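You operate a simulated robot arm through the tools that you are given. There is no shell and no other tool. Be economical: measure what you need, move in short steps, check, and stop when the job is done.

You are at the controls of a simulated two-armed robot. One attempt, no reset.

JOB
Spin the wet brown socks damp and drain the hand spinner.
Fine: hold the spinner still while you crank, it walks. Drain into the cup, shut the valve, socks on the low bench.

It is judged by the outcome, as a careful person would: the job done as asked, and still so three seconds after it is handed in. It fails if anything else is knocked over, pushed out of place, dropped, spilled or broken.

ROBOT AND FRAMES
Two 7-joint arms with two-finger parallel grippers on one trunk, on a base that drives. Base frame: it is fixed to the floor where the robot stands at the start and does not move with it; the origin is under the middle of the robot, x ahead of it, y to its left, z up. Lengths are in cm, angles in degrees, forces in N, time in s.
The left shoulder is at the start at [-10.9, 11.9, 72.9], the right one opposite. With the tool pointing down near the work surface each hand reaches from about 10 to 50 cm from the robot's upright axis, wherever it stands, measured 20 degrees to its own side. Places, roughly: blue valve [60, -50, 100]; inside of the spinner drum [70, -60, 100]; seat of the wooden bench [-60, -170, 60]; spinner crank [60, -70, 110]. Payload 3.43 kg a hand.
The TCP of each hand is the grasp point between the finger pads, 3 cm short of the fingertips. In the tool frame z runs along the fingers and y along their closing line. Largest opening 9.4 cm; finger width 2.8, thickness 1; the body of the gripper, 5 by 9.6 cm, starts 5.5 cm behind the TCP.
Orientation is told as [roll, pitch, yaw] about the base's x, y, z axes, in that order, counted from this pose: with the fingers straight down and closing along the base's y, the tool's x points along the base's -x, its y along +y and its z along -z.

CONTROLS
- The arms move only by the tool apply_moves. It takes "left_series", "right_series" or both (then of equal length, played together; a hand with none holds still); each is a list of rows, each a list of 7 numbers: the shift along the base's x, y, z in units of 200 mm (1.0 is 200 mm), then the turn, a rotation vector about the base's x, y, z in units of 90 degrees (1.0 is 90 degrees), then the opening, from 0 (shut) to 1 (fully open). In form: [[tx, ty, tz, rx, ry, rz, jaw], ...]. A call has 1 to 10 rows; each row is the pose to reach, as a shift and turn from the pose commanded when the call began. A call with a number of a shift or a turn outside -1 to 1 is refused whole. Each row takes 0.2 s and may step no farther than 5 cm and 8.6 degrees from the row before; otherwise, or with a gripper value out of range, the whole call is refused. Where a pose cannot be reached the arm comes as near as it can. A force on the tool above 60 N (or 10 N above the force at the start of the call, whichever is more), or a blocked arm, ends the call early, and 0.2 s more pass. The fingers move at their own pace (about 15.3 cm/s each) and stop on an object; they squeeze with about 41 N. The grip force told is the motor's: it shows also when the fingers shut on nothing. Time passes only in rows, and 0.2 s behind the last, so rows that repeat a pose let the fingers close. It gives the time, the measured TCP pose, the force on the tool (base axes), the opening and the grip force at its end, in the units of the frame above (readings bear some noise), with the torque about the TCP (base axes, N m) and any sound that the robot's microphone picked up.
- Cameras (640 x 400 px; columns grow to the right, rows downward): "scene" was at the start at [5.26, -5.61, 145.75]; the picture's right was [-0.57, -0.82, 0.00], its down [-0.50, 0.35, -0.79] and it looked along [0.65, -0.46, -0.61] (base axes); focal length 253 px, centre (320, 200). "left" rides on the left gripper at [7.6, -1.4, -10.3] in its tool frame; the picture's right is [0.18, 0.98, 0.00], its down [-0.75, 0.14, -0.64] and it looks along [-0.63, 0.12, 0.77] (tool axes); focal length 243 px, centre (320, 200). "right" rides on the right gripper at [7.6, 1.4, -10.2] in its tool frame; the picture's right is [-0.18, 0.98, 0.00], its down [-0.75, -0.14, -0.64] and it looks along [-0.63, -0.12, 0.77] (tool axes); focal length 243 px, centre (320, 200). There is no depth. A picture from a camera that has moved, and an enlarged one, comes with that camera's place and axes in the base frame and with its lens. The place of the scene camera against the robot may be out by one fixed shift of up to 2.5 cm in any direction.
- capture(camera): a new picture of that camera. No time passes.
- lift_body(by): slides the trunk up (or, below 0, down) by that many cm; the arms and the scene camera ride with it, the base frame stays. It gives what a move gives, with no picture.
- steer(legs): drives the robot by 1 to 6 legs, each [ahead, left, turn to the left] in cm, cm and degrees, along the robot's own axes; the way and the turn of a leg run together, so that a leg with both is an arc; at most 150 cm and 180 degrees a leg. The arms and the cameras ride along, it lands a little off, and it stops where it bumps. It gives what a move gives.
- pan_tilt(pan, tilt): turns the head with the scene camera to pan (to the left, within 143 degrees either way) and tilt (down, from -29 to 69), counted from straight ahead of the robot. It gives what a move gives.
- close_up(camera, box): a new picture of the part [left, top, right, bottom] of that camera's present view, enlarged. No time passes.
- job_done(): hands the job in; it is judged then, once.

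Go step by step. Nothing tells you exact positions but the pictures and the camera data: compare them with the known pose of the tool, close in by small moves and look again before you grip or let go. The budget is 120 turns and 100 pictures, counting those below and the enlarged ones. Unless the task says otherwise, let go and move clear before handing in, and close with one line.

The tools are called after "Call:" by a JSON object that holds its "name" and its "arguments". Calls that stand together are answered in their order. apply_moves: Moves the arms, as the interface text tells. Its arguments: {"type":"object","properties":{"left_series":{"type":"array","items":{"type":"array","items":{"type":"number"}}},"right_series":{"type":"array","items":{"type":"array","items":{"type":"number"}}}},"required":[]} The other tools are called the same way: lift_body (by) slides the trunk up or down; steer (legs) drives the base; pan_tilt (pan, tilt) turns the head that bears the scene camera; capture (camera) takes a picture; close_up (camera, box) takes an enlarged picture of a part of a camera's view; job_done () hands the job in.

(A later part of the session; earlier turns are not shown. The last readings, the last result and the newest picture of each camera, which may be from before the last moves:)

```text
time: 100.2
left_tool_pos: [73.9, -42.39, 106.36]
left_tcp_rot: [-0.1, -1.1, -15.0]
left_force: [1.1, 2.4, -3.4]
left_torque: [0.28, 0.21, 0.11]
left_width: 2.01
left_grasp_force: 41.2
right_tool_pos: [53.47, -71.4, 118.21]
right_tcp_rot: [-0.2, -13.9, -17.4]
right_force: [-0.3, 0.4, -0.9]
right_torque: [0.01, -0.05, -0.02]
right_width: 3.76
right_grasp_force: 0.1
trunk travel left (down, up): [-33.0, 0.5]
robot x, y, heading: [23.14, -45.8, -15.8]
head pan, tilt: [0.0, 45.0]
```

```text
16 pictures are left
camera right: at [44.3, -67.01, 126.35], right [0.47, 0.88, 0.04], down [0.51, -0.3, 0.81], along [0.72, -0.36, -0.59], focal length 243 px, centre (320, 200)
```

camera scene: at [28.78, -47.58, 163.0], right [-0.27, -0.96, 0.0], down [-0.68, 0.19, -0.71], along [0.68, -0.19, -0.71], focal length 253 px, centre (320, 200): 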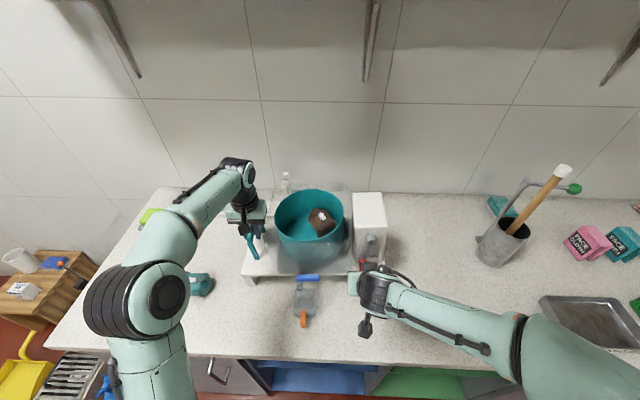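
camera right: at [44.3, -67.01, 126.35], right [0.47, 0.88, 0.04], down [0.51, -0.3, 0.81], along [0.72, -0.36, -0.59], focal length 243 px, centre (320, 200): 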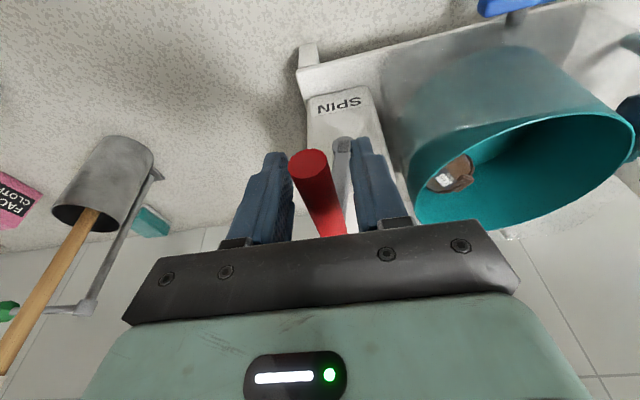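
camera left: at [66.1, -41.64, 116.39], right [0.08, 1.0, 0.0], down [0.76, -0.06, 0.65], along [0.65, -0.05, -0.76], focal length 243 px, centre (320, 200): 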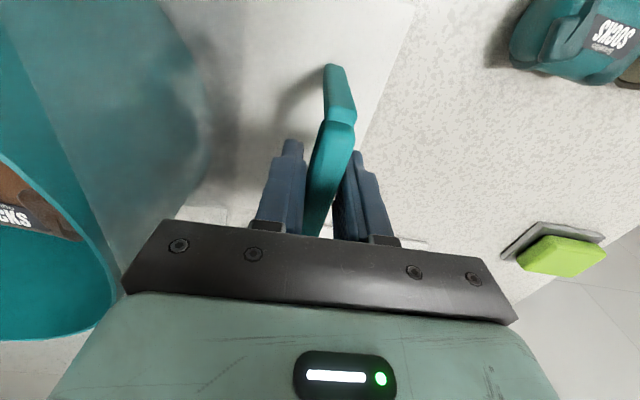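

Call:
{"name": "apply_moves", "arguments": {"right_series": [[-0.008, -0.029, -0.025, 0, 0, 0, 0.4], [-0.008, -0.029, -0.025, 0, 0, 0, 0.15], [-0.008, -0.029, -0.025, 0, 0, 0, 0], [-0.008, -0.029, -0.025, 0, 0, 0, 0]]}}

Call:
{"name": "apply_moves", "arguments": {"left_series": [[-0.01, 0.003, 0, 0, 0, 0, 0], [-0.02, 0.006, 0, 0, 0, 0, 0], [-0.03, 0.008, 0, 0, 0, 0, 0], [-0.0385, 0.011, 0, 0, 0, 0, 0], [-0.0385, 0.011, 0, 0, 0, 0, 0]], "right_series": [[-0.01, 0.003, 0, 0, 0, 0, 0], [-0.02, 0.006, 0, 0, 0, 0, 0], [-0.03, 0.008, 0, 0, 0, 0, 0], [-0.0385, 0.011, 0, 0, 0, 0, 0], [-0.0385, 0.011, 0, 0, 0, 0, 0]]}}

Call:
{"name": "close_up", "arguments": {"camera": "scene", "box": [220, 150, 440, 330]}}

```text
time: 101.2
left_tool_pos: [73.89, -42.5, 106.45]
left_tcp_rot: [-0.2, -1.1, -15.2]
left_force: [-1.1, -8.9, -2.4]
left_torque: [0.29, 0.08, 0.19]
left_width: 2.06
left_grasp_force: 41.0
right_tool_pos: [53.23, -71.94, 117.71]
right_tcp_rot: [-0.1, -14.0, -17.4]
right_force: [2.6, 9.5, 0.2]
right_torque: [0.14, -0.46, 1.11]
right_width: 2.47
right_grasp_force: 41.3
trunk travel left (down, up): [-33.0, 0.5]
robot x, y, heading: [23.45, -45.85, -15.5]
head pan, tilt: [0.0, 45.0]
```

```text
time: 102.4
left_tool_pos: [73.15, -42.27, 106.54]
left_tcp_rot: [-0.1, -0.9, -15.1]
left_force: [-4.7, -10.5, -2.2]
left_torque: [0.2, 0.18, -0.3]
left_width: 2.04
left_grasp_force: 40.7
right_tool_pos: [52.28, -71.79, 117.71]
right_tcp_rot: [-0.3, -14.0, -17.5]
right_force: [5.1, 8.5, 0.2]
right_torque: [0.14, -0.34, 0.97]
right_width: 2.44
right_grasp_force: 40.8
trunk travel left (down, up): [-33.0, 0.5]
robot x, y, heading: [23.3, -46.24, -15.6]
head pan, tilt: [0.0, 45.0]
```

```text
2.22 times, centred on (330, 240) of scene
camera zoom: at [28.86, -47.55, 163.0], right [-0.27, -0.96, 0.0], down [-0.68, 0.19, -0.71], along [0.68, -0.19, -0.71], focal length 561 px, centre (298, 111)
```

zoom: 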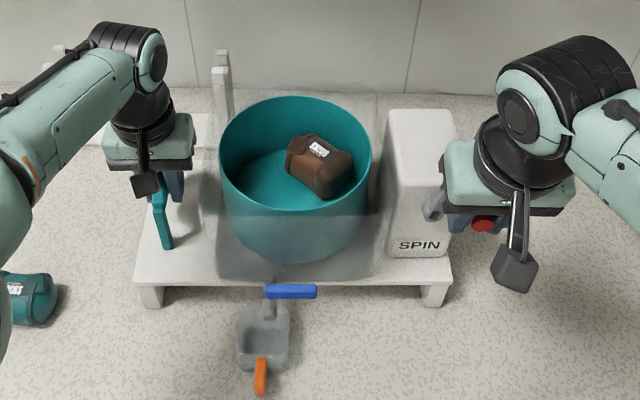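

Spinner is back in place. Another full clockwise revolution.

Call:
{"name": "apply_moves", "arguments": {"right_series": [[-0.0059, -0.0208, -0.0057, 0, 0, 0, 0], [-0.0174, -0.0614, -0.0206, 0, 0, 0, 0], [-0.0337, -0.119, -0.0508, 0, 0, 0, 0], [-0.053, -0.1873, -0.1049, 0, 0, 0, 0], [-0.07, -0.2474, -0.1788, 0, 0, 0, 0], [-0.082, -0.29, -0.2648, 0, 0, 0, 0], [-0.0881, -0.3117, -0.3512, 0, 0, 0, 0], [-0.0894, -0.3164, -0.4255, 0, 0, 0, 0], [-0.0879, -0.3111, -0.4849, 0, 0, 0, 0], [-0.0864, -0.3055, -0.5142, 0, 0, 0, 0]]}}

Call:
{"name": "apply_moves", "arguments": {"right_series": [[0.0016, 0.0055, -0.0216, 0, 0, 0, 0], [0.0055, 0.0198, -0.0638, 0, 0, 0, 0], [0.0138, 0.0488, -0.1237, 0, 0, 0, 0], [0.0286, 0.1009, -0.1947, 0, 0, 0, 0], [0.0486, 0.172, -0.2572, 0, 0, 0, 0], [0.072, 0.2547, -0.3014, 0, 0, 0, 0], [0.0955, 0.3379, -0.3241, 0, 0, 0, 0], [0.1158, 0.4093, -0.3289, 0, 0, 0, 0], [0.1319, 0.4664, -0.3234, 0, 0, 0, 0], [0.1398, 0.4946, -0.3175, 0, 0, 0, 0]]}}

Call:
{"name": "apply_moves", "arguments": {"right_series": [[0.0059, 0.0208, 0.0057, 0, 0, 0, 0], [0.0174, 0.0614, 0.0206, 0, 0, 0, 0], [0.0337, 0.119, 0.0508, 0, 0, 0, 0], [0.053, 0.1873, 0.1049, 0, 0, 0, 0], [0.07, 0.2474, 0.1788, 0, 0, 0, 0], [0.082, 0.29, 0.2648, 0, 0, 0, 0], [0.0881, 0.3117, 0.3512, 0, 0, 0, 0], [0.0894, 0.3164, 0.4255, 0, 0, 0, 0], [0.0879, 0.3111, 0.4849, 0, 0, 0, 0], [0.0864, 0.3055, 0.5142, 0, 0, 0, 0]]}}

```text
time: 104.6
left_tool_pos: [73.1, -42.18, 106.39]
left_tcp_rot: [-0.1, -1.1, -15.0]
left_force: [-5.3, -11.1, -5.3]
left_torque: [0.12, -0.26, -0.15]
left_width: 2.06
left_grasp_force: 41.2
right_tool_pos: [50.46, -78.11, 107.43]
right_tcp_rot: [-0.2, -14.1, -17.4]
right_force: [3.4, 9.7, 8.4]
right_torque: [0.03, -0.59, 0.98]
right_width: 2.45
right_grasp_force: 41.5
trunk travel left (down, up): [-33.0, 0.5]
robot x, y, heading: [23.4, -46.06, -15.6]
head pan, tilt: [0.0, 45.0]
```

```text
time: 106.8
left_tool_pos: [73.16, -42.3, 106.34]
left_tcp_rot: [-0.2, -1.1, -15.0]
left_force: [6.6, 0.8, -3.5]
left_torque: [0.25, 0.71, 0.44]
left_width: 2.03
left_grasp_force: 41.5
right_tool_pos: [53.46, -67.88, 101.12]
right_tcp_rot: [-0.2, -14.0, -17.4]
right_force: [-6.5, -1.1, -8.3]
right_torque: [0.19, 0.01, 1.0]
right_width: 2.45
right_grasp_force: 40.6
trunk travel left (down, up): [-33.0, 0.5]
robot x, y, heading: [23.55, -45.67, -15.7]
head pan, tilt: [0.0, 45.0]
```

```text
time: 107.9
left_tool_pos: [73.77, -41.07, 106.56]
left_tcp_rot: [1.3, -1.8, -14.3]
left_force: [0.9, 1.1, 5.4]
left_torque: [-0.12, 0.74, -0.98]
left_width: 2.15
left_grasp_force: 41.5
right_tool_pos: [53.99, -65.45, 102.76]
right_tcp_rot: [-1.2, -13.3, -18.6]
right_force: [-1.0, -2.0, -9.3]
right_torque: [0.83, -0.86, 0.57]
right_width: 2.49
right_grasp_force: 40.8
trunk travel left (down, up): [-33.0, 0.5]
robot x, y, heading: [23.56, -45.76, -15.3]
head pan, tilt: [0.0, 45.0]
stopped in row 5 (left hand): the force on the tool passed its limit at 64 N (the readings are from after the stop); the commanded pose is now the measured one
```

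Blocked again by a hair's breadth of too deep a grip. Restore the spinner, release, and take a close look at the socks and the tank to judge progress.

Call:
{"name": "apply_moves", "arguments": {"left_series": [[-0.008, -0.015, 0, -0.003, 0.002, -0.002, 0], [-0.016, -0.03, 0, -0.006, 0.004, -0.004, 0], [-0.024, -0.046, 0, -0.01, 0.006, -0.006, 0], [-0.03, -0.06, 0, -0.014, 0.008, -0.008, 0], [-0.03, -0.06, 0, -0.014, 0.008, -0.008, 0]], "right_series": [[-0.008, -0.015, -0.008, 0.004, 0, 0.003, 0], [-0.016, -0.03, -0.016, 0.008, 0, 0.006, 0], [-0.024, -0.046, -0.024, 0.012, 0, 0.009, 0], [-0.03, -0.06, -0.03, 0.014, 0, 0.012, 0], [-0.03, -0.06, -0.03, 0.014, 0, 0.012, 0]]}}

Call:
{"name": "apply_moves", "arguments": {"right_series": [[0, 0, 0, 0, 0, 0, 0.2], [0, 0, 0, 0, 0, 0, 0.4], [0, 0, 0, 0, 0, 0, 0.4], [-0.01, 0.003, 0, 0.015, 0.053, 0, 0.4], [-0.02, 0.006, 0, 0.015, 0.053, 0, 0.4]]}}

Call:
{"name": "capture", "arguments": {"camera": "right"}}

Call:
{"name": "close_up", "arguments": {"camera": "scene", "box": [270, 170, 390, 320]}}

```text
time: 109.1
left_tool_pos: [73.22, -42.35, 106.51]
left_tcp_rot: [-0.2, -1.2, -15.0]
left_force: [0.3, 3.5, 6.3]
left_torque: [-0.09, 0.17, -0.95]
left_width: 2.04
left_grasp_force: 41.3
right_tool_pos: [53.35, -66.35, 102.22]
right_tcp_rot: [-0.1, -12.8, -17.8]
right_force: [0.5, -0.2, -9.1]
right_torque: [0.65, -0.13, 0.56]
right_width: 2.45
right_grasp_force: 41.2
trunk travel left (down, up): [-33.0, 0.5]
robot x, y, heading: [23.33, -46.14, -15.6]
head pan, tilt: [0.0, 45.0]
```

```text
time: 110.3
left_tool_pos: [73.21, -42.08, 106.56]
left_tcp_rot: [-0.2, -1.2, -14.8]
left_force: [-1.6, 3.9, -5.3]
left_torque: [-0.04, -0.59, -0.94]
left_width: 2.03
left_grasp_force: 40.9
right_tool_pos: [53.14, -66.3, 102.36]
right_tcp_rot: [-0.1, -7.8, -17.9]
right_force: [2.0, -5.0, -0.2]
right_torque: [0.42, 0.15, -0.18]
right_width: 3.75
right_grasp_force: 0.1
trunk travel left (down, up): [-33.0, 0.5]
robot x, y, heading: [23.12, -45.85, -15.7]
head pan, tilt: [0.0, 45.0]
```

```text
14 pictures are left
camera right: at [44.92, -62.2, 111.38], right [0.48, 0.88, 0.02], down [0.58, -0.34, 0.74], along [0.66, -0.34, -0.67], focal length 243 px, centre (320, 200)
```

right: 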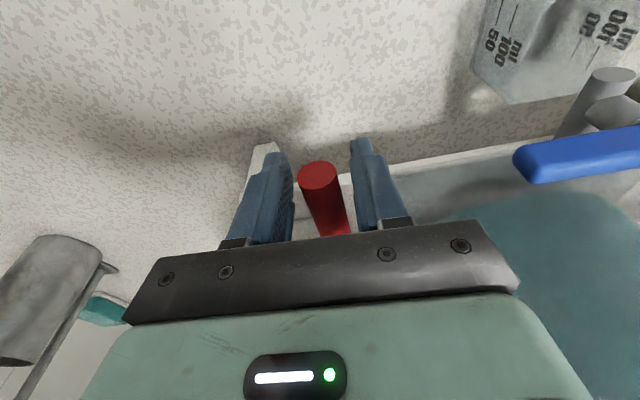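

```text
2.67 times, centred on (330, 245) of scene
camera zoom: at [28.83, -47.55, 163.0], right [-0.27, -0.96, 0.0], down [-0.68, 0.19, -0.71], along [0.68, -0.19, -0.71], focal length 674 px, centre (293, 80)
```

zoom: 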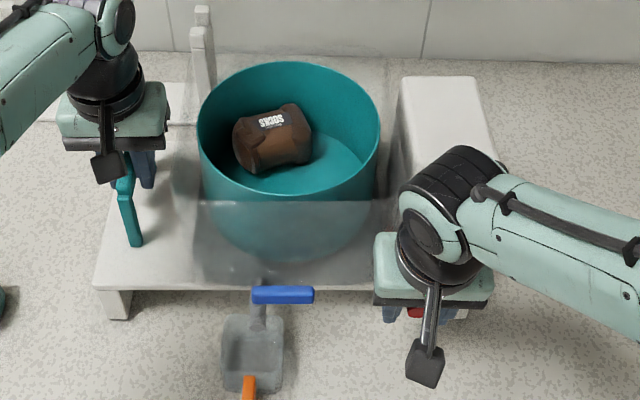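

The socks look visibly lighter (drier) now. A clear tank wall in front of the drum explains the blocks: I must keep the hand at n≲69.3 with ~15° tilt. Regrip so and continue cranking.

Call:
{"name": "apply_moves", "arguments": {"right_series": [[-0.003, -0.002, 0, -0.02, -0.07, 0, 0.4], [-0.003, -0.004, 0, -0.022, -0.077, 0, 0.4], [-0.003, -0.004, 0, -0.022, -0.077, 0, 0.15], [-0.003, -0.004, 0, -0.022, -0.077, 0, 0], [-0.003, -0.004, 0, -0.022, -0.077, 0, 0]]}}

Call:
{"name": "apply_moves", "arguments": {"right_series": [[0.005, 0.0177, 0.0081, 0, 0, 0, 0], [0.0158, 0.0558, 0.0291, 0, 0, 0, 0], [0.0306, 0.1083, 0.068, 0, 0, 0, 0], [0.0475, 0.168, 0.1323, 0, 0, 0, 0], [0.0613, 0.2167, 0.2149, 0, 0, 0, 0], [0.0696, 0.2462, 0.3066, 0, 0, 0, 0], [0.0721, 0.255, 0.3806, 0, 0, 0, 0], [0.0715, 0.253, 0.4402, 0, 0, 0, 0], [0.07, 0.2477, 0.4771, 0, 0, 0, 0], [0.069, 0.2442, 0.4939, 0, 0, 0, 0]]}}

```text
time: 111.5
left_tool_pos: [73.21, -42.11, 106.57]
left_tcp_rot: [-0.2, -1.2, -14.9]
left_force: [-2.0, -2.8, -5.9]
left_torque: [0.08, -0.1, -0.56]
left_width: 2.05
left_grasp_force: 41.5
right_tool_pos: [52.88, -66.34, 102.21]
right_tcp_rot: [0.2, -15.3, -17.8]
right_force: [-1.1, 4.0, -0.4]
right_torque: [-0.17, 0.03, 0.81]
right_width: 2.39
right_grasp_force: 41.4
trunk travel left (down, up): [-33.0, 0.5]
robot x, y, heading: [23.4, -46.11, -15.8]
head pan, tilt: [0.0, 45.0]
```

```text
time: 113.7
left_tool_pos: [73.2, -42.27, 106.61]
left_tcp_rot: [-0.3, -1.4, -15.0]
left_force: [9.4, 7.5, 7.7]
left_torque: [0.12, 0.47, -0.41]
left_width: 2.04
left_grasp_force: 41.1
right_tool_pos: [54.49, -61.43, 111.99]
right_tcp_rot: [0.2, -15.2, -17.7]
right_force: [-7.5, -5.6, -11.7]
right_torque: [0.33, 0.09, 0.95]
right_width: 2.06
right_grasp_force: 40.5
trunk travel left (down, up): [-33.0, 0.5]
robot x, y, heading: [23.58, -45.66, -15.5]
head pan, tilt: [0.0, 45.0]
```

Call:
{"name": "apply_moves", "arguments": {"right_series": [[-0.0016, -0.0055, 0.0216, 0, 0, 0, 0], [-0.0055, -0.0198, 0.0638, 0, 0, 0, 0], [-0.0138, -0.0488, 0.1237, 0, 0, 0, 0], [-0.0286, -0.1009, 0.1947, 0, 0, 0, 0], [-0.0486, -0.172, 0.2572, 0, 0, 0, 0], [-0.072, -0.2547, 0.3014, 0, 0, 0, 0], [-0.0955, -0.3379, 0.3241, 0, 0, 0, 0], [-0.1158, -0.4093, 0.3289, 0, 0, 0, 0], [-0.1319, -0.4664, 0.3234, 0, 0, 0, 0], [-0.1398, -0.4946, 0.3175, 0, 0, 0, 0]]}}

Call:
{"name": "apply_moves", "arguments": {"right_series": [[-0.0059, -0.0208, -0.0057, 0, 0, 0, 0], [-0.0174, -0.0614, -0.0206, 0, 0, 0, 0], [-0.0337, -0.119, -0.0508, 0, 0, 0, 0], [-0.053, -0.1873, -0.1049, 0, 0, 0, 0], [-0.07, -0.2474, -0.1788, 0, 0, 0, 0], [-0.082, -0.29, -0.2648, 0, 0, 0, 0], [-0.0881, -0.3117, -0.3512, 0, 0, 0, 0], [-0.0894, -0.3164, -0.4255, 0, 0, 0, 0], [-0.0879, -0.3111, -0.4849, 0, 0, 0, 0], [-0.0864, -0.3055, -0.5142, 0, 0, 0, 0]]}}

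Call:
{"name": "capture", "arguments": {"camera": "right"}}

```text
time: 115.9
left_tool_pos: [73.23, -42.13, 106.56]
left_tcp_rot: [0.0, -1.2, -14.7]
left_force: [-4.2, -10.2, -8.3]
left_torque: [0.41, 0.12, -0.47]
left_width: 2.01
left_grasp_force: 40.8
right_tool_pos: [51.55, -71.48, 118.4]
right_tcp_rot: [0.1, -15.0, -18.0]
right_force: [2.3, 4.3, 9.0]
right_torque: [0.19, -0.24, 0.89]
right_width: 2.06
right_grasp_force: 40.3
trunk travel left (down, up): [-33.0, 0.5]
robot x, y, heading: [23.44, -45.58, -15.4]
head pan, tilt: [0.0, 45.0]
```

```text
time: 118.1
left_tool_pos: [73.27, -42.02, 106.5]
left_tcp_rot: [-0.1, -1.4, -14.8]
left_force: [0.6, -2.3, -4.6]
left_torque: [0.5, 0.15, -0.33]
left_width: 2.06
left_grasp_force: 41.3
right_tool_pos: [50.0, -77.56, 108.14]
right_tcp_rot: [0.1, -15.2, -17.8]
right_force: [2.9, 2.9, 9.5]
right_torque: [0.09, -0.56, 0.78]
right_width: 2.07
right_grasp_force: 40.9
trunk travel left (down, up): [-33.0, 0.5]
robot x, y, heading: [23.56, -46.48, -15.6]
head pan, tilt: [0.0, 45.0]
```

```text
12 pictures are left
camera right: at [40.69, -73.05, 116.14], right [0.47, 0.88, 0.05], down [0.49, -0.31, 0.82], along [0.74, -0.36, -0.57], focal length 243 px, centre (320, 200)
```

right: 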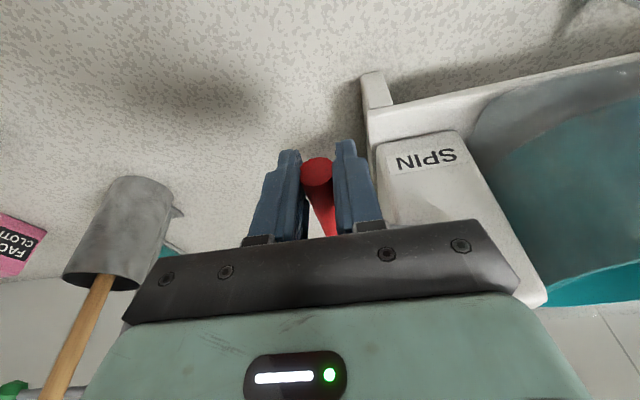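

Low forces and the grip is fine. Continue.

Call:
{"name": "apply_moves", "arguments": {"right_series": [[0.0016, 0.0055, -0.0216, 0, 0, 0, 0], [0.0055, 0.0198, -0.0638, 0, 0, 0, 0], [0.0138, 0.0488, -0.1237, 0, 0, 0, 0], [0.0286, 0.1009, -0.1947, 0, 0, 0, 0], [0.0486, 0.172, -0.2572, 0, 0, 0, 0], [0.072, 0.2547, -0.3014, 0, 0, 0, 0], [0.0955, 0.3379, -0.3241, 0, 0, 0, 0], [0.1158, 0.4093, -0.3289, 0, 0, 0, 0], [0.1319, 0.4664, -0.3234, 0, 0, 0, 0], [0.1398, 0.4946, -0.3175, 0, 0, 0, 0]]}}

Call:
{"name": "apply_moves", "arguments": {"right_series": [[0.0059, 0.0208, 0.0057, 0, 0, 0, 0], [0.0174, 0.0614, 0.0206, 0, 0, 0, 0], [0.0337, 0.119, 0.0508, 0, 0, 0, 0], [0.053, 0.1873, 0.1049, 0, 0, 0, 0], [0.07, 0.2474, 0.1788, 0, 0, 0, 0], [0.082, 0.29, 0.2648, 0, 0, 0, 0], [0.0881, 0.3117, 0.3512, 0, 0, 0, 0], [0.0894, 0.3164, 0.4255, 0, 0, 0, 0], [0.0879, 0.3111, 0.4849, 0, 0, 0, 0], [0.0864, 0.3055, 0.5142, 0, 0, 0, 0]]}}

```text
time: 120.3
left_tool_pos: [73.31, -42.0, 106.6]
left_tcp_rot: [-0.1, -1.4, -14.8]
left_force: [9.9, 10.6, -6.6]
left_torque: [0.39, -0.04, -0.35]
left_width: 2.01
left_grasp_force: 41.1
right_tool_pos: [52.59, -67.52, 101.93]
right_tcp_rot: [0.1, -15.1, -17.9]
right_force: [-9.6, -9.2, 9.2]
right_torque: [0.12, -0.23, 0.57]
right_width: 2.08
right_grasp_force: 41.2
trunk travel left (down, up): [-33.0, 0.5]
robot x, y, heading: [23.84, -45.97, -15.6]
head pan, tilt: [0.0, 45.0]
```

```text
time: 122.5
left_tool_pos: [73.15, -42.25, 106.67]
left_tcp_rot: [-0.3, -1.3, -15.1]
left_force: [7.8, 4.1, 0.9]
left_torque: [-0.14, 1.04, -0.33]
left_width: 2.07
left_grasp_force: 41.5
right_tool_pos: [54.41, -61.36, 112.17]
right_tcp_rot: [0.3, -15.1, -17.7]
right_force: [-6.8, -4.1, -10.5]
right_torque: [0.43, 0.32, 0.87]
right_width: 2.05
right_grasp_force: 40.8
trunk travel left (down, up): [-33.0, 0.5]
robot x, y, heading: [23.41, -46.28, -15.5]
head pan, tilt: [0.0, 45.0]
```

Works very well. One full revolution per batch now.

Call:
{"name": "apply_moves", "arguments": {"right_series": [[-0.0016, -0.0055, 0.0216, 0, 0, 0, 0], [-0.0055, -0.0198, 0.0638, 0, 0, 0, 0], [-0.0138, -0.0488, 0.1237, 0, 0, 0, 0], [-0.0286, -0.1009, 0.1947, 0, 0, 0, 0], [-0.0486, -0.172, 0.2572, 0, 0, 0, 0], [-0.072, -0.2547, 0.3014, 0, 0, 0, 0], [-0.0955, -0.3379, 0.3241, 0, 0, 0, 0], [-0.1158, -0.4093, 0.3289, 0, 0, 0, 0], [-0.1319, -0.4664, 0.3234, 0, 0, 0, 0], [-0.1398, -0.4946, 0.3175, 0, 0, 0, 0]]}}

Call:
{"name": "apply_moves", "arguments": {"right_series": [[-0.0059, -0.0208, -0.0057, 0, 0, 0, 0], [-0.0174, -0.0614, -0.0206, 0, 0, 0, 0], [-0.0337, -0.119, -0.0508, 0, 0, 0, 0], [-0.053, -0.1873, -0.1049, 0, 0, 0, 0], [-0.07, -0.2474, -0.1788, 0, 0, 0, 0], [-0.082, -0.29, -0.2648, 0, 0, 0, 0], [-0.0881, -0.3117, -0.3512, 0, 0, 0, 0], [-0.0894, -0.3164, -0.4255, 0, 0, 0, 0], [-0.0879, -0.3111, -0.4849, 0, 0, 0, 0], [-0.0864, -0.3055, -0.5142, 0, 0, 0, 0]]}}

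Call:
{"name": "apply_moves", "arguments": {"right_series": [[0.0016, 0.0055, -0.0216, 0, 0, 0, 0], [0.0055, 0.0198, -0.0638, 0, 0, 0, 0], [0.0138, 0.0488, -0.1237, 0, 0, 0, 0], [0.0286, 0.1009, -0.1947, 0, 0, 0, 0], [0.0486, 0.172, -0.2572, 0, 0, 0, 0], [0.072, 0.2547, -0.3014, 0, 0, 0, 0], [0.0955, 0.3379, -0.3241, 0, 0, 0, 0], [0.1158, 0.4093, -0.3289, 0, 0, 0, 0], [0.1319, 0.4664, -0.3234, 0, 0, 0, 0], [0.1398, 0.4946, -0.3175, 0, 0, 0, 0]]}}

Call:
{"name": "apply_moves", "arguments": {"right_series": [[0.0059, 0.0208, 0.0057, 0, 0, 0, 0], [0.0174, 0.0614, 0.0206, 0, 0, 0, 0], [0.0337, 0.119, 0.0508, 0, 0, 0, 0], [0.053, 0.1873, 0.1049, 0, 0, 0, 0], [0.07, 0.2474, 0.1788, 0, 0, 0, 0], [0.082, 0.29, 0.2648, 0, 0, 0, 0], [0.0881, 0.3117, 0.3512, 0, 0, 0, 0], [0.0894, 0.3164, 0.4255, 0, 0, 0, 0], [0.0879, 0.3111, 0.4849, 0, 0, 0, 0], [0.0864, 0.3055, 0.5142, 0, 0, 0, 0]]}}

Call:
{"name": "close_up", "arguments": {"camera": "scene", "box": [220, 150, 440, 330]}}

```text
time: 124.7
left_tool_pos: [73.23, -42.15, 106.51]
left_tcp_rot: [-0.1, -1.4, -14.9]
left_force: [-3.7, -9.1, -9.7]
left_torque: [0.24, -0.42, -0.49]
left_width: 2.04
left_grasp_force: 40.9
right_tool_pos: [51.44, -71.47, 118.52]
right_tcp_rot: [0.1, -15.2, -17.9]
right_force: [0.5, 2.4, 14.3]
right_torque: [0.25, 0.08, 0.95]
right_width: 2.06
right_grasp_force: 40.8
trunk travel left (down, up): [-33.0, 0.5]
robot x, y, heading: [23.59, -46.0, -15.5]
head pan, tilt: [0.0, 45.0]
```

```text
time: 126.9
left_tool_pos: [73.19, -42.25, 106.56]
left_tcp_rot: [-0.2, -1.3, -14.8]
left_force: [0.3, 0.1, -3.3]
left_torque: [0.44, -0.11, -0.39]
left_width: 2.05
left_grasp_force: 40.2
right_tool_pos: [49.86, -77.43, 108.13]
right_tcp_rot: [0.0, -15.2, -17.8]
right_force: [4.6, 2.8, 9.5]
right_torque: [0.14, -0.49, 0.79]
right_width: 2.05
right_grasp_force: 40.4
trunk travel left (down, up): [-33.0, 0.5]
robot x, y, heading: [23.53, -45.62, -15.6]
head pan, tilt: [0.0, 45.0]
```

```text
time: 129.1
left_tool_pos: [73.27, -42.11, 106.59]
left_tcp_rot: [-0.1, -1.2, -14.8]
left_force: [8.9, 10.5, -6.3]
left_torque: [0.38, -0.14, -0.44]
left_width: 2.04
left_grasp_force: 40.5
right_tool_pos: [52.59, -67.61, 101.86]
right_tcp_rot: [0.2, -15.1, -17.9]
right_force: [-10.1, -10.5, 11.7]
right_torque: [0.11, -0.28, 0.59]
right_width: 2.09
right_grasp_force: 40.7
trunk travel left (down, up): [-33.0, 0.5]
robot x, y, heading: [23.37, -45.7, -15.7]
head pan, tilt: [0.0, 45.0]
```

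```text
time: 131.3
left_tool_pos: [73.27, -42.31, 106.71]
left_tcp_rot: [-0.4, -1.3, -14.9]
left_force: [8.2, 3.5, -1.2]
left_torque: [-0.14, 1.09, -0.24]
left_width: 2.04
left_grasp_force: 41.5
right_tool_pos: [54.35, -61.42, 112.29]
right_tcp_rot: [0.1, -15.2, -17.7]
right_force: [-7.4, -5.1, -10.3]
right_torque: [0.42, 0.41, 0.88]
right_width: 2.05
right_grasp_force: 41.4
trunk travel left (down, up): [-33.0, 0.5]
robot x, y, heading: [23.46, -45.92, -16.0]
head pan, tilt: [0.0, 45.0]
```

```text
2.22 times, centred on (330, 240) of scene
camera zoom: at [28.87, -47.57, 163.0], right [-0.27, -0.96, 0.0], down [-0.68, 0.19, -0.71], along [0.68, -0.19, -0.71], focal length 561 px, centre (298, 111)
```

zoom: 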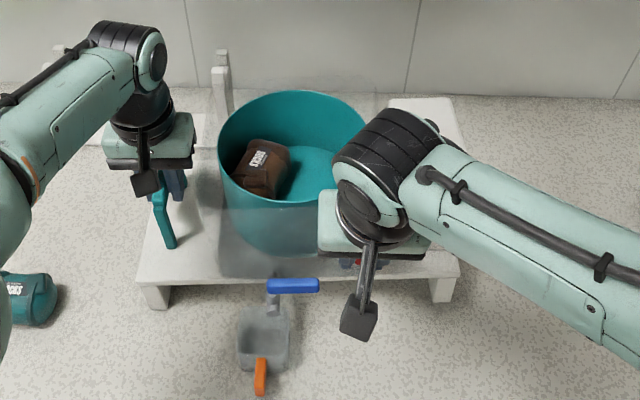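

The socks look drier and everything is stable. Two more revolutions for a safe margin.

Call:
{"name": "apply_moves", "arguments": {"right_series": [[-0.0016, -0.0055, 0.0216, 0, 0, 0, 0], [-0.0055, -0.0198, 0.0638, 0, 0, 0, 0], [-0.0138, -0.0488, 0.1237, 0, 0, 0, 0], [-0.0286, -0.1009, 0.1947, 0, 0, 0, 0], [-0.0486, -0.172, 0.2572, 0, 0, 0, 0], [-0.072, -0.2547, 0.3014, 0, 0, 0, 0], [-0.0955, -0.3379, 0.3241, 0, 0, 0, 0], [-0.1158, -0.4093, 0.3289, 0, 0, 0, 0], [-0.1319, -0.4664, 0.3234, 0, 0, 0, 0], [-0.1398, -0.4946, 0.3175, 0, 0, 0, 0]]}}

Call:
{"name": "apply_moves", "arguments": {"right_series": [[-0.0059, -0.0208, -0.0057, 0, 0, 0, 0], [-0.0174, -0.0614, -0.0206, 0, 0, 0, 0], [-0.0337, -0.119, -0.0508, 0, 0, 0, 0], [-0.053, -0.1873, -0.1049, 0, 0, 0, 0], [-0.07, -0.2474, -0.1788, 0, 0, 0, 0], [-0.082, -0.29, -0.2648, 0, 0, 0, 0], [-0.0881, -0.3117, -0.3512, 0, 0, 0, 0], [-0.0894, -0.3164, -0.4255, 0, 0, 0, 0], [-0.0879, -0.3111, -0.4849, 0, 0, 0, 0], [-0.0864, -0.3055, -0.5142, 0, 0, 0, 0]]}}

Call:
{"name": "apply_moves", "arguments": {"right_series": [[0.0016, 0.0055, -0.0216, 0, 0, 0, 0], [0.0055, 0.0198, -0.0638, 0, 0, 0, 0], [0.0138, 0.0488, -0.1237, 0, 0, 0, 0], [0.0286, 0.1009, -0.1947, 0, 0, 0, 0], [0.0486, 0.172, -0.2572, 0, 0, 0, 0], [0.072, 0.2547, -0.3014, 0, 0, 0, 0], [0.0955, 0.3379, -0.3241, 0, 0, 0, 0], [0.1158, 0.4093, -0.3289, 0, 0, 0, 0], [0.1319, 0.4664, -0.3234, 0, 0, 0, 0], [0.1398, 0.4946, -0.3175, 0, 0, 0, 0]]}}

Call:
{"name": "apply_moves", "arguments": {"right_series": [[0.0059, 0.0208, 0.0057, 0, 0, 0, 0], [0.0174, 0.0614, 0.0206, 0, 0, 0, 0], [0.0337, 0.119, 0.0508, 0, 0, 0, 0], [0.053, 0.1873, 0.1049, 0, 0, 0, 0], [0.07, 0.2474, 0.1788, 0, 0, 0, 0], [0.082, 0.29, 0.2648, 0, 0, 0, 0], [0.0881, 0.3117, 0.3512, 0, 0, 0, 0], [0.0894, 0.3164, 0.4255, 0, 0, 0, 0], [0.0879, 0.3111, 0.4849, 0, 0, 0, 0], [0.0864, 0.3055, 0.5142, 0, 0, 0, 0]]}}

```text
time: 133.5
left_tool_pos: [73.15, -42.04, 106.49]
left_tcp_rot: [0.0, -1.3, -14.7]
left_force: [-5.0, -10.1, -9.4]
left_torque: [0.43, -0.12, -0.35]
left_width: 2.04
left_grasp_force: 41.1
right_tool_pos: [51.54, -71.45, 118.37]
right_tcp_rot: [0.1, -15.1, -17.8]
right_force: [0.6, 2.9, 13.9]
right_torque: [0.16, -0.04, 0.79]
right_width: 2.06
right_grasp_force: 40.7
trunk travel left (down, up): [-33.0, 0.5]
robot x, y, heading: [23.41, -46.08, -15.5]
head pan, tilt: [0.0, 45.0]
```

```text
time: 135.7
left_tool_pos: [73.29, -41.92, 106.54]
left_tcp_rot: [-0.1, -1.2, -14.8]
left_force: [1.4, -0.2, -3.5]
left_torque: [0.42, 0.14, -0.31]
left_width: 2.03
left_grasp_force: 40.8
right_tool_pos: [49.92, -77.45, 108.16]
right_tcp_rot: [0.1, -15.2, -17.8]
right_force: [4.1, 3.0, 7.8]
right_torque: [0.12, -0.51, 0.82]
right_width: 2.07
right_grasp_force: 40.7
trunk travel left (down, up): [-33.0, 0.5]
robot x, y, heading: [23.52, -45.83, -15.4]
head pan, tilt: [0.0, 45.0]
```

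```text
time: 137.9
left_tool_pos: [73.14, -42.02, 106.58]
left_tcp_rot: [-0.2, -1.2, -14.8]
left_force: [10.0, 11.5, -6.2]
left_torque: [0.36, -0.11, -0.42]
left_width: 2.03
left_grasp_force: 41.2
right_tool_pos: [52.49, -67.58, 101.82]
right_tcp_rot: [0.1, -15.1, -17.8]
right_force: [-7.8, -10.6, 10.2]
right_torque: [0.11, -0.21, 0.68]
right_width: 2.07
right_grasp_force: 40.6
trunk travel left (down, up): [-33.0, 0.5]
robot x, y, heading: [23.52, -46.08, -15.8]
head pan, tilt: [0.0, 45.0]
```

```text
time: 140.1
left_tool_pos: [73.21, -42.35, 106.68]
left_tcp_rot: [-0.3, -1.4, -14.9]
left_force: [9.1, 5.7, -0.4]
left_torque: [-0.17, 1.11, -0.41]
left_width: 2.1
left_grasp_force: 41.0
right_tool_pos: [54.41, -61.42, 112.14]
right_tcp_rot: [0.2, -15.2, -17.7]
right_force: [-7.7, -4.9, -10.2]
right_torque: [0.43, 0.4, 0.84]
right_width: 2.03
right_grasp_force: 40.9
trunk travel left (down, up): [-33.0, 0.5]
robot x, y, heading: [23.71, -45.65, -15.8]
head pan, tilt: [0.0, 45.0]
```

One more revolution and a half, ending on the right side.

Call:
{"name": "apply_moves", "arguments": {"right_series": [[-0.0016, -0.0055, 0.0216, 0, 0, 0, 0], [-0.0055, -0.0198, 0.0638, 0, 0, 0, 0], [-0.0138, -0.0488, 0.1237, 0, 0, 0, 0], [-0.0286, -0.1009, 0.1947, 0, 0, 0, 0], [-0.0486, -0.172, 0.2572, 0, 0, 0, 0], [-0.072, -0.2547, 0.3014, 0, 0, 0, 0], [-0.0955, -0.3379, 0.3241, 0, 0, 0, 0], [-0.1158, -0.4093, 0.3289, 0, 0, 0, 0], [-0.1319, -0.4664, 0.3234, 0, 0, 0, 0], [-0.1398, -0.4946, 0.3175, 0, 0, 0, 0]]}}

Call:
{"name": "apply_moves", "arguments": {"right_series": [[-0.0059, -0.0208, -0.0057, 0, 0, 0, 0], [-0.0174, -0.0614, -0.0206, 0, 0, 0, 0], [-0.0337, -0.119, -0.0508, 0, 0, 0, 0], [-0.053, -0.1873, -0.1049, 0, 0, 0, 0], [-0.07, -0.2474, -0.1788, 0, 0, 0, 0], [-0.082, -0.29, -0.2648, 0, 0, 0, 0], [-0.0881, -0.3117, -0.3512, 0, 0, 0, 0], [-0.0894, -0.3164, -0.4255, 0, 0, 0, 0], [-0.0879, -0.3111, -0.4849, 0, 0, 0, 0], [-0.0864, -0.3055, -0.5142, 0, 0, 0, 0]]}}

Call:
{"name": "apply_moves", "arguments": {"right_series": [[0.0016, 0.0055, -0.0216, 0, 0, 0, 0], [0.0055, 0.0198, -0.0638, 0, 0, 0, 0], [0.0138, 0.0488, -0.1237, 0, 0, 0, 0], [0.0286, 0.1009, -0.1947, 0, 0, 0, 0], [0.0486, 0.172, -0.2572, 0, 0, 0, 0], [0.072, 0.2547, -0.3014, 0, 0, 0, 0], [0.0955, 0.3379, -0.3241, 0, 0, 0, 0], [0.1158, 0.4093, -0.3289, 0, 0, 0, 0], [0.1319, 0.4664, -0.3234, 0, 0, 0, 0], [0.1398, 0.4946, -0.3175, 0, 0, 0, 0]]}}

Call:
{"name": "apply_moves", "arguments": {"right_series": [[0.0059, 0.0208, 0.0057, 0, 0, 0, 0], [0.0174, 0.0614, 0.0206, 0, 0, 0, 0], [0.0337, 0.119, 0.0508, 0, 0, 0, 0], [0.053, 0.1873, 0.1049, 0, 0, 0, 0], [0.07, 0.2474, 0.1788, 0, 0, 0, 0], [0.082, 0.29, 0.2648, 0, 0, 0, 0], [0.0881, 0.3117, 0.3512, 0, 0, 0, 0], [0.0894, 0.3164, 0.4255, 0, 0, 0, 0], [0.0879, 0.3111, 0.4849, 0, 0, 0, 0], [0.0864, 0.3055, 0.5142, 0, 0, 0, 0]]}}

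Call:
{"name": "apply_moves", "arguments": {"right_series": [[-0.0016, -0.0055, 0.0216, 0, 0, 0, 0], [-0.0055, -0.0198, 0.0638, 0, 0, 0, 0], [-0.0138, -0.0488, 0.1237, 0, 0, 0, 0], [-0.0286, -0.1009, 0.1947, 0, 0, 0, 0], [-0.0486, -0.172, 0.2572, 0, 0, 0, 0], [-0.072, -0.2547, 0.3014, 0, 0, 0, 0], [-0.0955, -0.3379, 0.3241, 0, 0, 0, 0], [-0.1158, -0.4093, 0.3289, 0, 0, 0, 0], [-0.1319, -0.4664, 0.3234, 0, 0, 0, 0], [-0.1398, -0.4946, 0.3175, 0, 0, 0, 0]]}}

Call:
{"name": "apply_moves", "arguments": {"right_series": [[-0.0059, -0.0208, -0.0057, 0, 0, 0, 0], [-0.0174, -0.0614, -0.0206, 0, 0, 0, 0], [-0.0337, -0.119, -0.0508, 0, 0, 0, 0], [-0.053, -0.1873, -0.1049, 0, 0, 0, 0], [-0.07, -0.2474, -0.1788, 0, 0, 0, 0], [-0.082, -0.29, -0.2648, 0, 0, 0, 0], [-0.0881, -0.3117, -0.3512, 0, 0, 0, 0], [-0.0894, -0.3164, -0.4255, 0, 0, 0, 0], [-0.0879, -0.3111, -0.4849, 0, 0, 0, 0], [-0.0864, -0.3055, -0.5142, 0, 0, 0, 0]]}}

```text
time: 142.3
left_tool_pos: [73.24, -41.95, 106.56]
left_tcp_rot: [-0.1, -1.3, -14.7]
left_force: [-3.7, -8.3, -7.5]
left_torque: [0.41, -0.15, -0.42]
left_width: 2.04
left_grasp_force: 41.3
right_tool_pos: [51.49, -71.4, 118.4]
right_tcp_rot: [0.1, -15.1, -17.9]
right_force: [3.1, 3.5, 12.3]
right_torque: [0.21, -0.17, 0.89]
right_width: 2.06
right_grasp_force: 41.0
trunk travel left (down, up): [-33.0, 0.5]
robot x, y, heading: [23.08, -46.03, -15.6]
head pan, tilt: [0.0, 45.0]
```

```text
time: 144.5
left_tool_pos: [73.23, -42.11, 106.55]
left_tcp_rot: [-0.3, -1.3, -14.8]
left_force: [0.1, -2.3, -2.3]
left_torque: [0.38, -0.12, -0.44]
left_width: 2.04
left_grasp_force: 41.0
right_tool_pos: [49.8, -77.52, 108.24]
right_tcp_rot: [0.1, -15.2, -17.8]
right_force: [4.9, 2.9, 9.2]
right_torque: [0.1, -0.6, 0.83]
right_width: 2.05
right_grasp_force: 41.2
trunk travel left (down, up): [-33.0, 0.5]
robot x, y, heading: [23.71, -45.65, -16.0]
head pan, tilt: [0.0, 45.0]
```

```text
time: 146.7
left_tool_pos: [73.35, -42.07, 106.53]
left_tcp_rot: [-0.1, -1.4, -14.8]
left_force: [10.0, 9.9, -6.9]
left_torque: [0.49, 0.1, -0.35]
left_width: 2.04
left_grasp_force: 41.3
right_tool_pos: [52.48, -67.52, 101.83]
right_tcp_rot: [0.1, -15.0, -18.0]
right_force: [-14.6, -10.1, 12.0]
right_torque: [0.15, -0.16, 0.62]
right_width: 2.07
right_grasp_force: 41.3
trunk travel left (down, up): [-33.0, 0.5]
robot x, y, heading: [23.39, -46.16, -15.7]
head pan, tilt: [0.0, 45.0]
```

```text
time: 148.9
left_tool_pos: [73.23, -42.33, 106.67]
left_tcp_rot: [-0.4, -1.4, -14.9]
left_force: [8.8, 4.7, 0.9]
left_torque: [-0.2, 1.09, -0.19]
left_width: 2.11
left_grasp_force: 41.0
right_tool_pos: [54.55, -61.47, 112.18]
right_tcp_rot: [0.2, -15.2, -17.8]
right_force: [-8.8, -4.2, -10.7]
right_torque: [0.44, 0.32, 0.84]
right_width: 2.06
right_grasp_force: 40.9
trunk travel left (down, up): [-33.0, 0.5]
robot x, y, heading: [24.12, -45.82, -15.9]
head pan, tilt: [0.0, 45.0]
```

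```text
time: 151.1
left_tool_pos: [73.18, -42.1, 106.59]
left_tcp_rot: [-0.1, -1.3, -14.8]
left_force: [-5.0, -10.4, -6.4]
left_torque: [0.53, 0.15, -0.49]
left_width: 2.06
left_grasp_force: 40.9
right_tool_pos: [51.53, -71.51, 118.48]
right_tcp_rot: [0.2, -15.1, -17.9]
right_force: [3.5, 5.4, 7.9]
right_torque: [0.17, -0.71, 0.85]
right_width: 2.08
right_grasp_force: 41.1
trunk travel left (down, up): [-33.0, 0.5]
robot x, y, heading: [23.22, -45.77, -15.9]
head pan, tilt: [0.0, 45.0]
```

```text
time: 153.3
left_tool_pos: [73.22, -42.17, 106.56]
left_tcp_rot: [-0.2, -1.2, -14.8]
left_force: [-0.6, -2.1, -3.1]
left_torque: [0.45, -0.04, -0.39]
left_width: 2.01
left_grasp_force: 41.3
right_tool_pos: [49.96, -77.51, 108.09]
right_tcp_rot: [0.1, -15.2, -17.8]
right_force: [4.9, 4.5, 10.1]
right_torque: [0.1, -0.54, 0.85]
right_width: 2.04
right_grasp_force: 41.2
trunk travel left (down, up): [-33.0, 0.5]
robot x, y, heading: [23.8, -46.11, -15.3]
head pan, tilt: [0.0, 45.0]
```

Spinning done. Release the crank, back the right hand off, and view the valve and cup.

Call:
{"name": "apply_moves", "arguments": {"right_series": [[0, 0, 0, 0, 0, 0, 0.2], [0, 0, 0, 0, 0, 0, 0.4], [0, 0, 0, 0, 0, 0, 0.4], [-0.2, 0.05, 0, 0, 0, 0, 0.4], [-0.4, 0.11, 0.1, 0, 0, 0, 0.4], [-0.4, 0.3, 0.3, 0, 0, 0, 0.4], [-0.35, 0.52, 0.38, 0, 0, 0, 0.4], [-0.3, 0.75, 0.38, 0, 0, 0, 0.4], [-0.22, 0.97, 0.38, 0, 0, 0, 0.4], [-0.2, 1.0, 0.38, 0, 0, 0, 0.4]]}}

Call:
{"name": "capture", "arguments": {"camera": "right"}}

```text
refused: row 6 steps farther than a row can; nothing moved
```

```text
10 pictures are left
camera right: at [40.67, -73.01, 116.11], right [0.47, 0.88, 0.05], down [0.49, -0.31, 0.82], along [0.74, -0.36, -0.57], focal length 243 px, centre (320, 200)
```

right: 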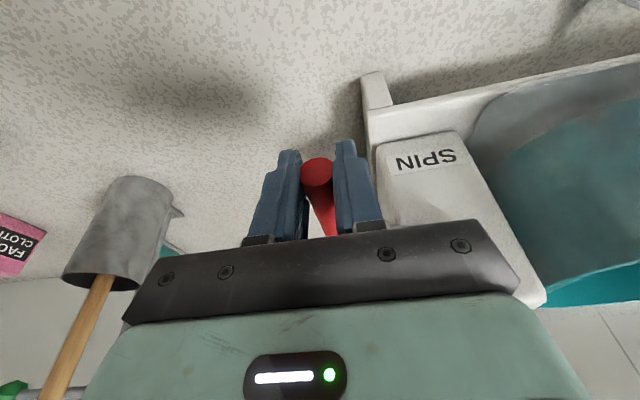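

Refused for one long step (a picture wasted); I'll split it into smaller steps.

Call:
{"name": "apply_moves", "arguments": {"right_series": [[0, 0, 0, 0, 0, 0, 0.2], [0, 0, 0, 0, 0, 0, 0.4], [0, 0, 0, 0, 0, 0, 0.4], [-0.2, 0.05, 0, 0, 0, 0, 0.4], [-0.4, 0.11, 0.05, 0, 0, 0, 0.4], [-0.4, 0.25, 0.2, 0, 0, 0, 0.4], [-0.36, 0.42, 0.35, 0, 0, 0, 0.4], [-0.32, 0.64, 0.38, 0, 0, 0, 0.4], [-0.26, 0.86, 0.38, 0, 0, 0, 0.4], [-0.2, 0.99, 0.38, 0, 0, 0, 0.4]]}}

```text
time: 155.5
left_tool_pos: [73.26, -42.18, 106.45]
left_tcp_rot: [-0.2, -1.3, -15.0]
left_force: [-0.3, 1.5, -4.6]
left_torque: [0.53, 0.54, -0.22]
left_width: 2.02
left_grasp_force: 41.2
right_tool_pos: [46.04, -57.64, 115.83]
right_tcp_rot: [0.1, -15.2, -17.9]
right_force: [0.4, -0.1, -0.3]
right_torque: [-0.02, 0.0, 0.0]
right_width: 3.74
right_grasp_force: 0.1
trunk travel left (down, up): [-33.0, 0.5]
robot x, y, heading: [23.34, -45.69, -15.6]
head pan, tilt: [0.0, 45.0]
```

Call:
{"name": "capture", "arguments": {"camera": "right"}}

Call:
{"name": "close_up", "arguments": {"camera": "scene", "box": [260, 170, 400, 330]}}

```text
9 pictures are left
camera right: at [36.87, -53.23, 123.73], right [0.47, 0.88, 0.05], down [0.49, -0.31, 0.82], along [0.73, -0.36, -0.58], focal length 243 px, centre (320, 200)
```

right: 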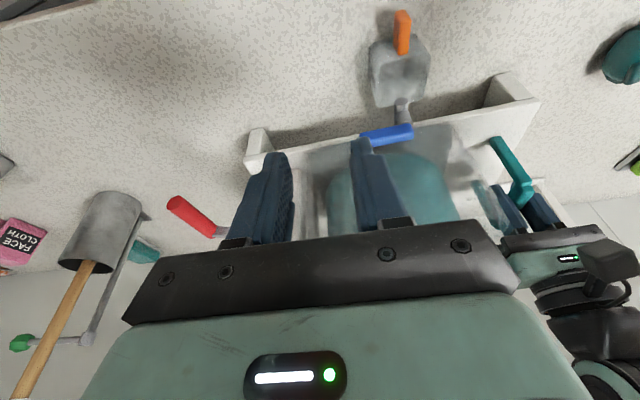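

```text
2.50 times, centred on (330, 250) of scene
camera zoom: at [28.9, -47.5, 163.0], right [-0.27, -0.96, 0.0], down [-0.68, 0.19, -0.71], along [0.68, -0.19, -0.71], focal length 632 px, centre (295, 75)
```

zoom: 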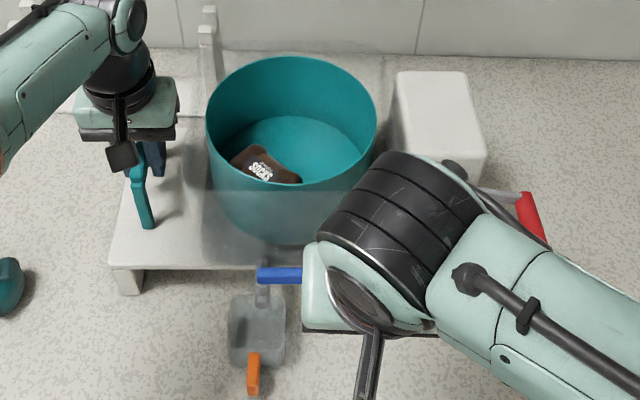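

The valve lever (pivot ≈ (57.5, −52), tip ≈ (56, −57), z≈102) can be hooked from behind with one finger of the wide-open right hand. First I nudge the spinner back by ~0.8 cm with the left hand, and straighten and turn the right hand 90°.

Call:
{"name": "apply_moves", "arguments": {"left_series": [[-0.01, 0.014, 0, 0, 0, 0, 0], [-0.02, 0.028, 0, 0, 0, 0, 0], [-0.03, 0.043, 0, 0, 0, 0, 0], [-0.03, 0.043, 0, 0, 0, 0, 0]], "right_series": [[0, 0, 0.03, 0.023, 0.081, 0, 0.7], [0, 0, 0.06, 0.046, 0.1625, 0, 1], [0, 0, 0.06, 0.046, 0.1625, 0, 1], [0, 0, 0.06, 0.046, 0.1625, 0, 1]]}}

Call:
{"name": "apply_moves", "arguments": {"right_series": [[0, 0, 0, 0, 0, 0.093, 1], [0, 0, 0, 0, 0, 0.186, 1], [0, 0, 0, 0, 0, 0.279, 1], [0, 0, 0, 0, 0, 0.372, 1], [0, 0, 0, 0, 0, 0.465, 1], [0, 0, 0, 0, 0, 0.558, 1], [0, 0, 0, 0, 0, 0.651, 1], [0, 0, 0, 0, 0, 0.744, 1], [0, 0, 0, 0, 0, 0.837, 1], [0, 0, 0, 0, 0, 0.93, 1]]}}

```text
time: 156.5
left_tool_pos: [72.73, -41.31, 106.6]
left_tcp_rot: [-0.1, -1.3, -14.8]
left_force: [0.3, -0.7, -6.4]
left_torque: [0.43, 0.25, 0.57]
left_width: 2.06
left_grasp_force: 40.8
right_tool_pos: [45.85, -57.79, 116.94]
right_tcp_rot: [-0.4, 0.1, -17.7]
right_force: [0.2, 0.7, 0.9]
right_torque: [0.04, -0.01, -0.02]
right_width: 9.41
right_grasp_force: 0.1
trunk travel left (down, up): [-33.0, 0.5]
robot x, y, heading: [23.51, -46.17, -15.6]
head pan, tilt: [0.0, 45.0]
```

```text
time: 158.7
left_tool_pos: [72.68, -41.34, 106.55]
left_tcp_rot: [-0.1, -1.4, -14.8]
left_force: [2.2, 1.2, -4.6]
left_torque: [0.45, 0.23, 0.42]
left_width: 2.04
left_grasp_force: 40.5
right_tool_pos: [45.91, -57.74, 116.9]
right_tcp_rot: [-0.4, 0.0, 66.0]
right_force: [0.3, 0.5, -0.2]
right_torque: [0.01, 0.02, -0.01]
right_width: 9.41
right_grasp_force: 0.1
trunk travel left (down, up): [-33.0, 0.5]
robot x, y, heading: [23.74, -45.85, -15.5]
head pan, tilt: [0.0, 45.0]
```

Call:
{"name": "apply_moves", "arguments": {"right_series": [[0.1, 0.04, -0.1, 0, 0, 0.045, 1], [0.2, 0.08, -0.25, 0, 0, 0.091, 1], [0.305, 0.11, -0.43, 0, 0, 0.091, 1], [0.305, 0.11, -0.43, 0, 0, 0.091, 1]]}}

Call:
{"name": "capture", "arguments": {"camera": "right"}}

```text
time: 159.7
left_tool_pos: [72.74, -41.35, 106.49]
left_tcp_rot: [-0.1, -1.2, -14.8]
left_force: [1.3, 1.5, -5.2]
left_torque: [0.47, 0.22, 0.46]
left_width: 2.06
left_grasp_force: 41.0
right_tool_pos: [51.97, -55.7, 108.32]
right_tcp_rot: [-0.3, 0.0, 74.2]
right_force: [0.3, 0.6, 0.2]
right_torque: [0.02, 0.0, -0.01]
right_width: 9.38
right_grasp_force: 0.0
trunk travel left (down, up): [-33.0, 0.5]
robot x, y, heading: [23.68, -45.73, -15.5]
head pan, tilt: [0.0, 45.0]
```

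```text
7 pictures are left
camera right: at [48.39, -62.47, 118.63], right [-0.9, 0.45, -0.01], down [0.34, 0.69, 0.64], along [0.29, 0.57, -0.77], focal length 243 px, centre (320, 200)
```

right: 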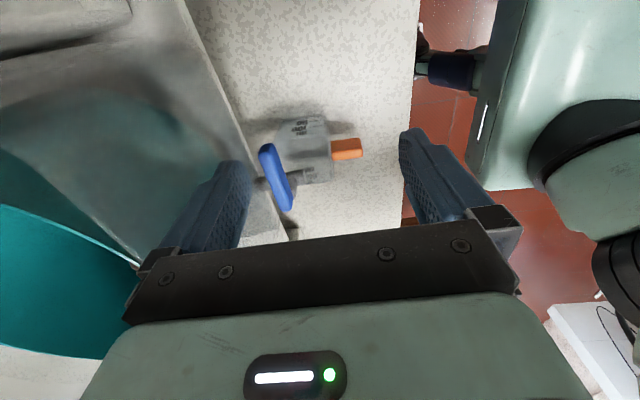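

The back finger can drop between lever and tank (lever back face n≈69.7, base edge n≈71.8). Align and lower, checking force.

Call:
{"name": "apply_moves", "arguments": {"right_series": [[0.03, 0.033, 0, 0, 0, 0, 1], [0.03, 0.033, -0.1, 0, 0, 0, 1], [0.03, 0.033, -0.17, 0, 0, 0, 1], [0.03, 0.033, -0.22, 0, 0, 0, 1], [0.03, 0.033, -0.22, 0, 0, 0, 1]]}}

```text
time: 160.9
left_tool_pos: [72.63, -41.24, 106.59]
left_tcp_rot: [-0.1, -1.3, -14.7]
left_force: [1.4, 0.9, -5.2]
left_torque: [0.39, 0.05, 0.37]
left_width: 2.03
left_grasp_force: 41.1
right_tool_pos: [52.55, -54.87, 103.94]
right_tcp_rot: [-0.3, 0.0, 74.0]
right_force: [-1.3, 0.0, -0.4]
right_torque: [-0.01, 0.0, 0.02]
right_width: 9.41
right_grasp_force: 0.1
trunk travel left (down, up): [-33.0, 0.5]
robot x, y, heading: [23.33, -46.36, -15.7]
head pan, tilt: [0.0, 45.0]
```

The finger is behind the lever without contact. Now sweep the lever open toward me along its arc.

Call:
{"name": "apply_moves", "arguments": {"right_series": [[-0.0433, 0.0122, 0, 0, 0, 0, 1], [-0.0866, 0.0245, 0, 0, 0, 0, 1], [-0.1299, 0.0367, 0, 0, 0, 0, 1], [-0.1732, 0.049, 0, 0, 0, 0, 1], [-0.1623, 0.0875, 0, 0, 0, 0, 1], [-0.1658, 0.13, 0, 0, 0, 0, 1], [-0.1694, 0.1726, 0, 0, 0, 0, 1]]}}

Call:
{"name": "capture", "arguments": {"camera": "right"}}

```text
time: 162.5
left_tool_pos: [72.7, -41.26, 106.55]
left_tcp_rot: [0.1, -1.3, -14.9]
left_force: [2.2, 5.6, -5.2]
left_torque: [0.26, -0.32, -0.21]
left_width: 2.04
left_grasp_force: 41.7
right_tool_pos: [49.19, -51.56, 103.9]
right_tcp_rot: [-0.4, 0.1, 74.0]
right_force: [0.1, -6.4, 0.2]
right_torque: [-0.03, 0.07, -0.33]
right_width: 9.4
right_grasp_force: 0.1
trunk travel left (down, up): [-33.0, 0.5]
robot x, y, heading: [23.43, -45.86, -15.5]
head pan, tilt: [0.0, 45.0]
```

```text
6 pictures are left
camera right: at [45.61, -58.37, 114.25], right [-0.89, 0.45, -0.01], down [0.34, 0.69, 0.64], along [0.29, 0.57, -0.77], focal length 243 px, centre (320, 200)
```

right: 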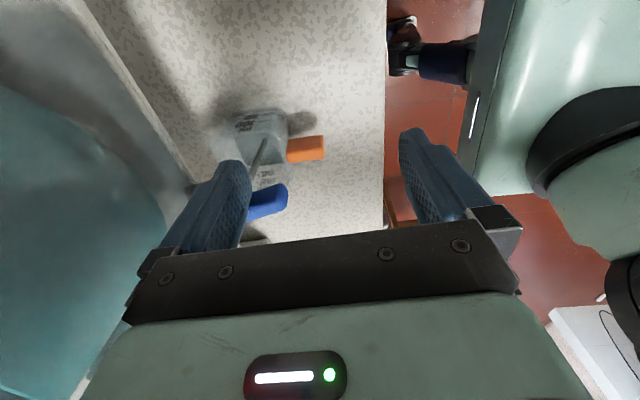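

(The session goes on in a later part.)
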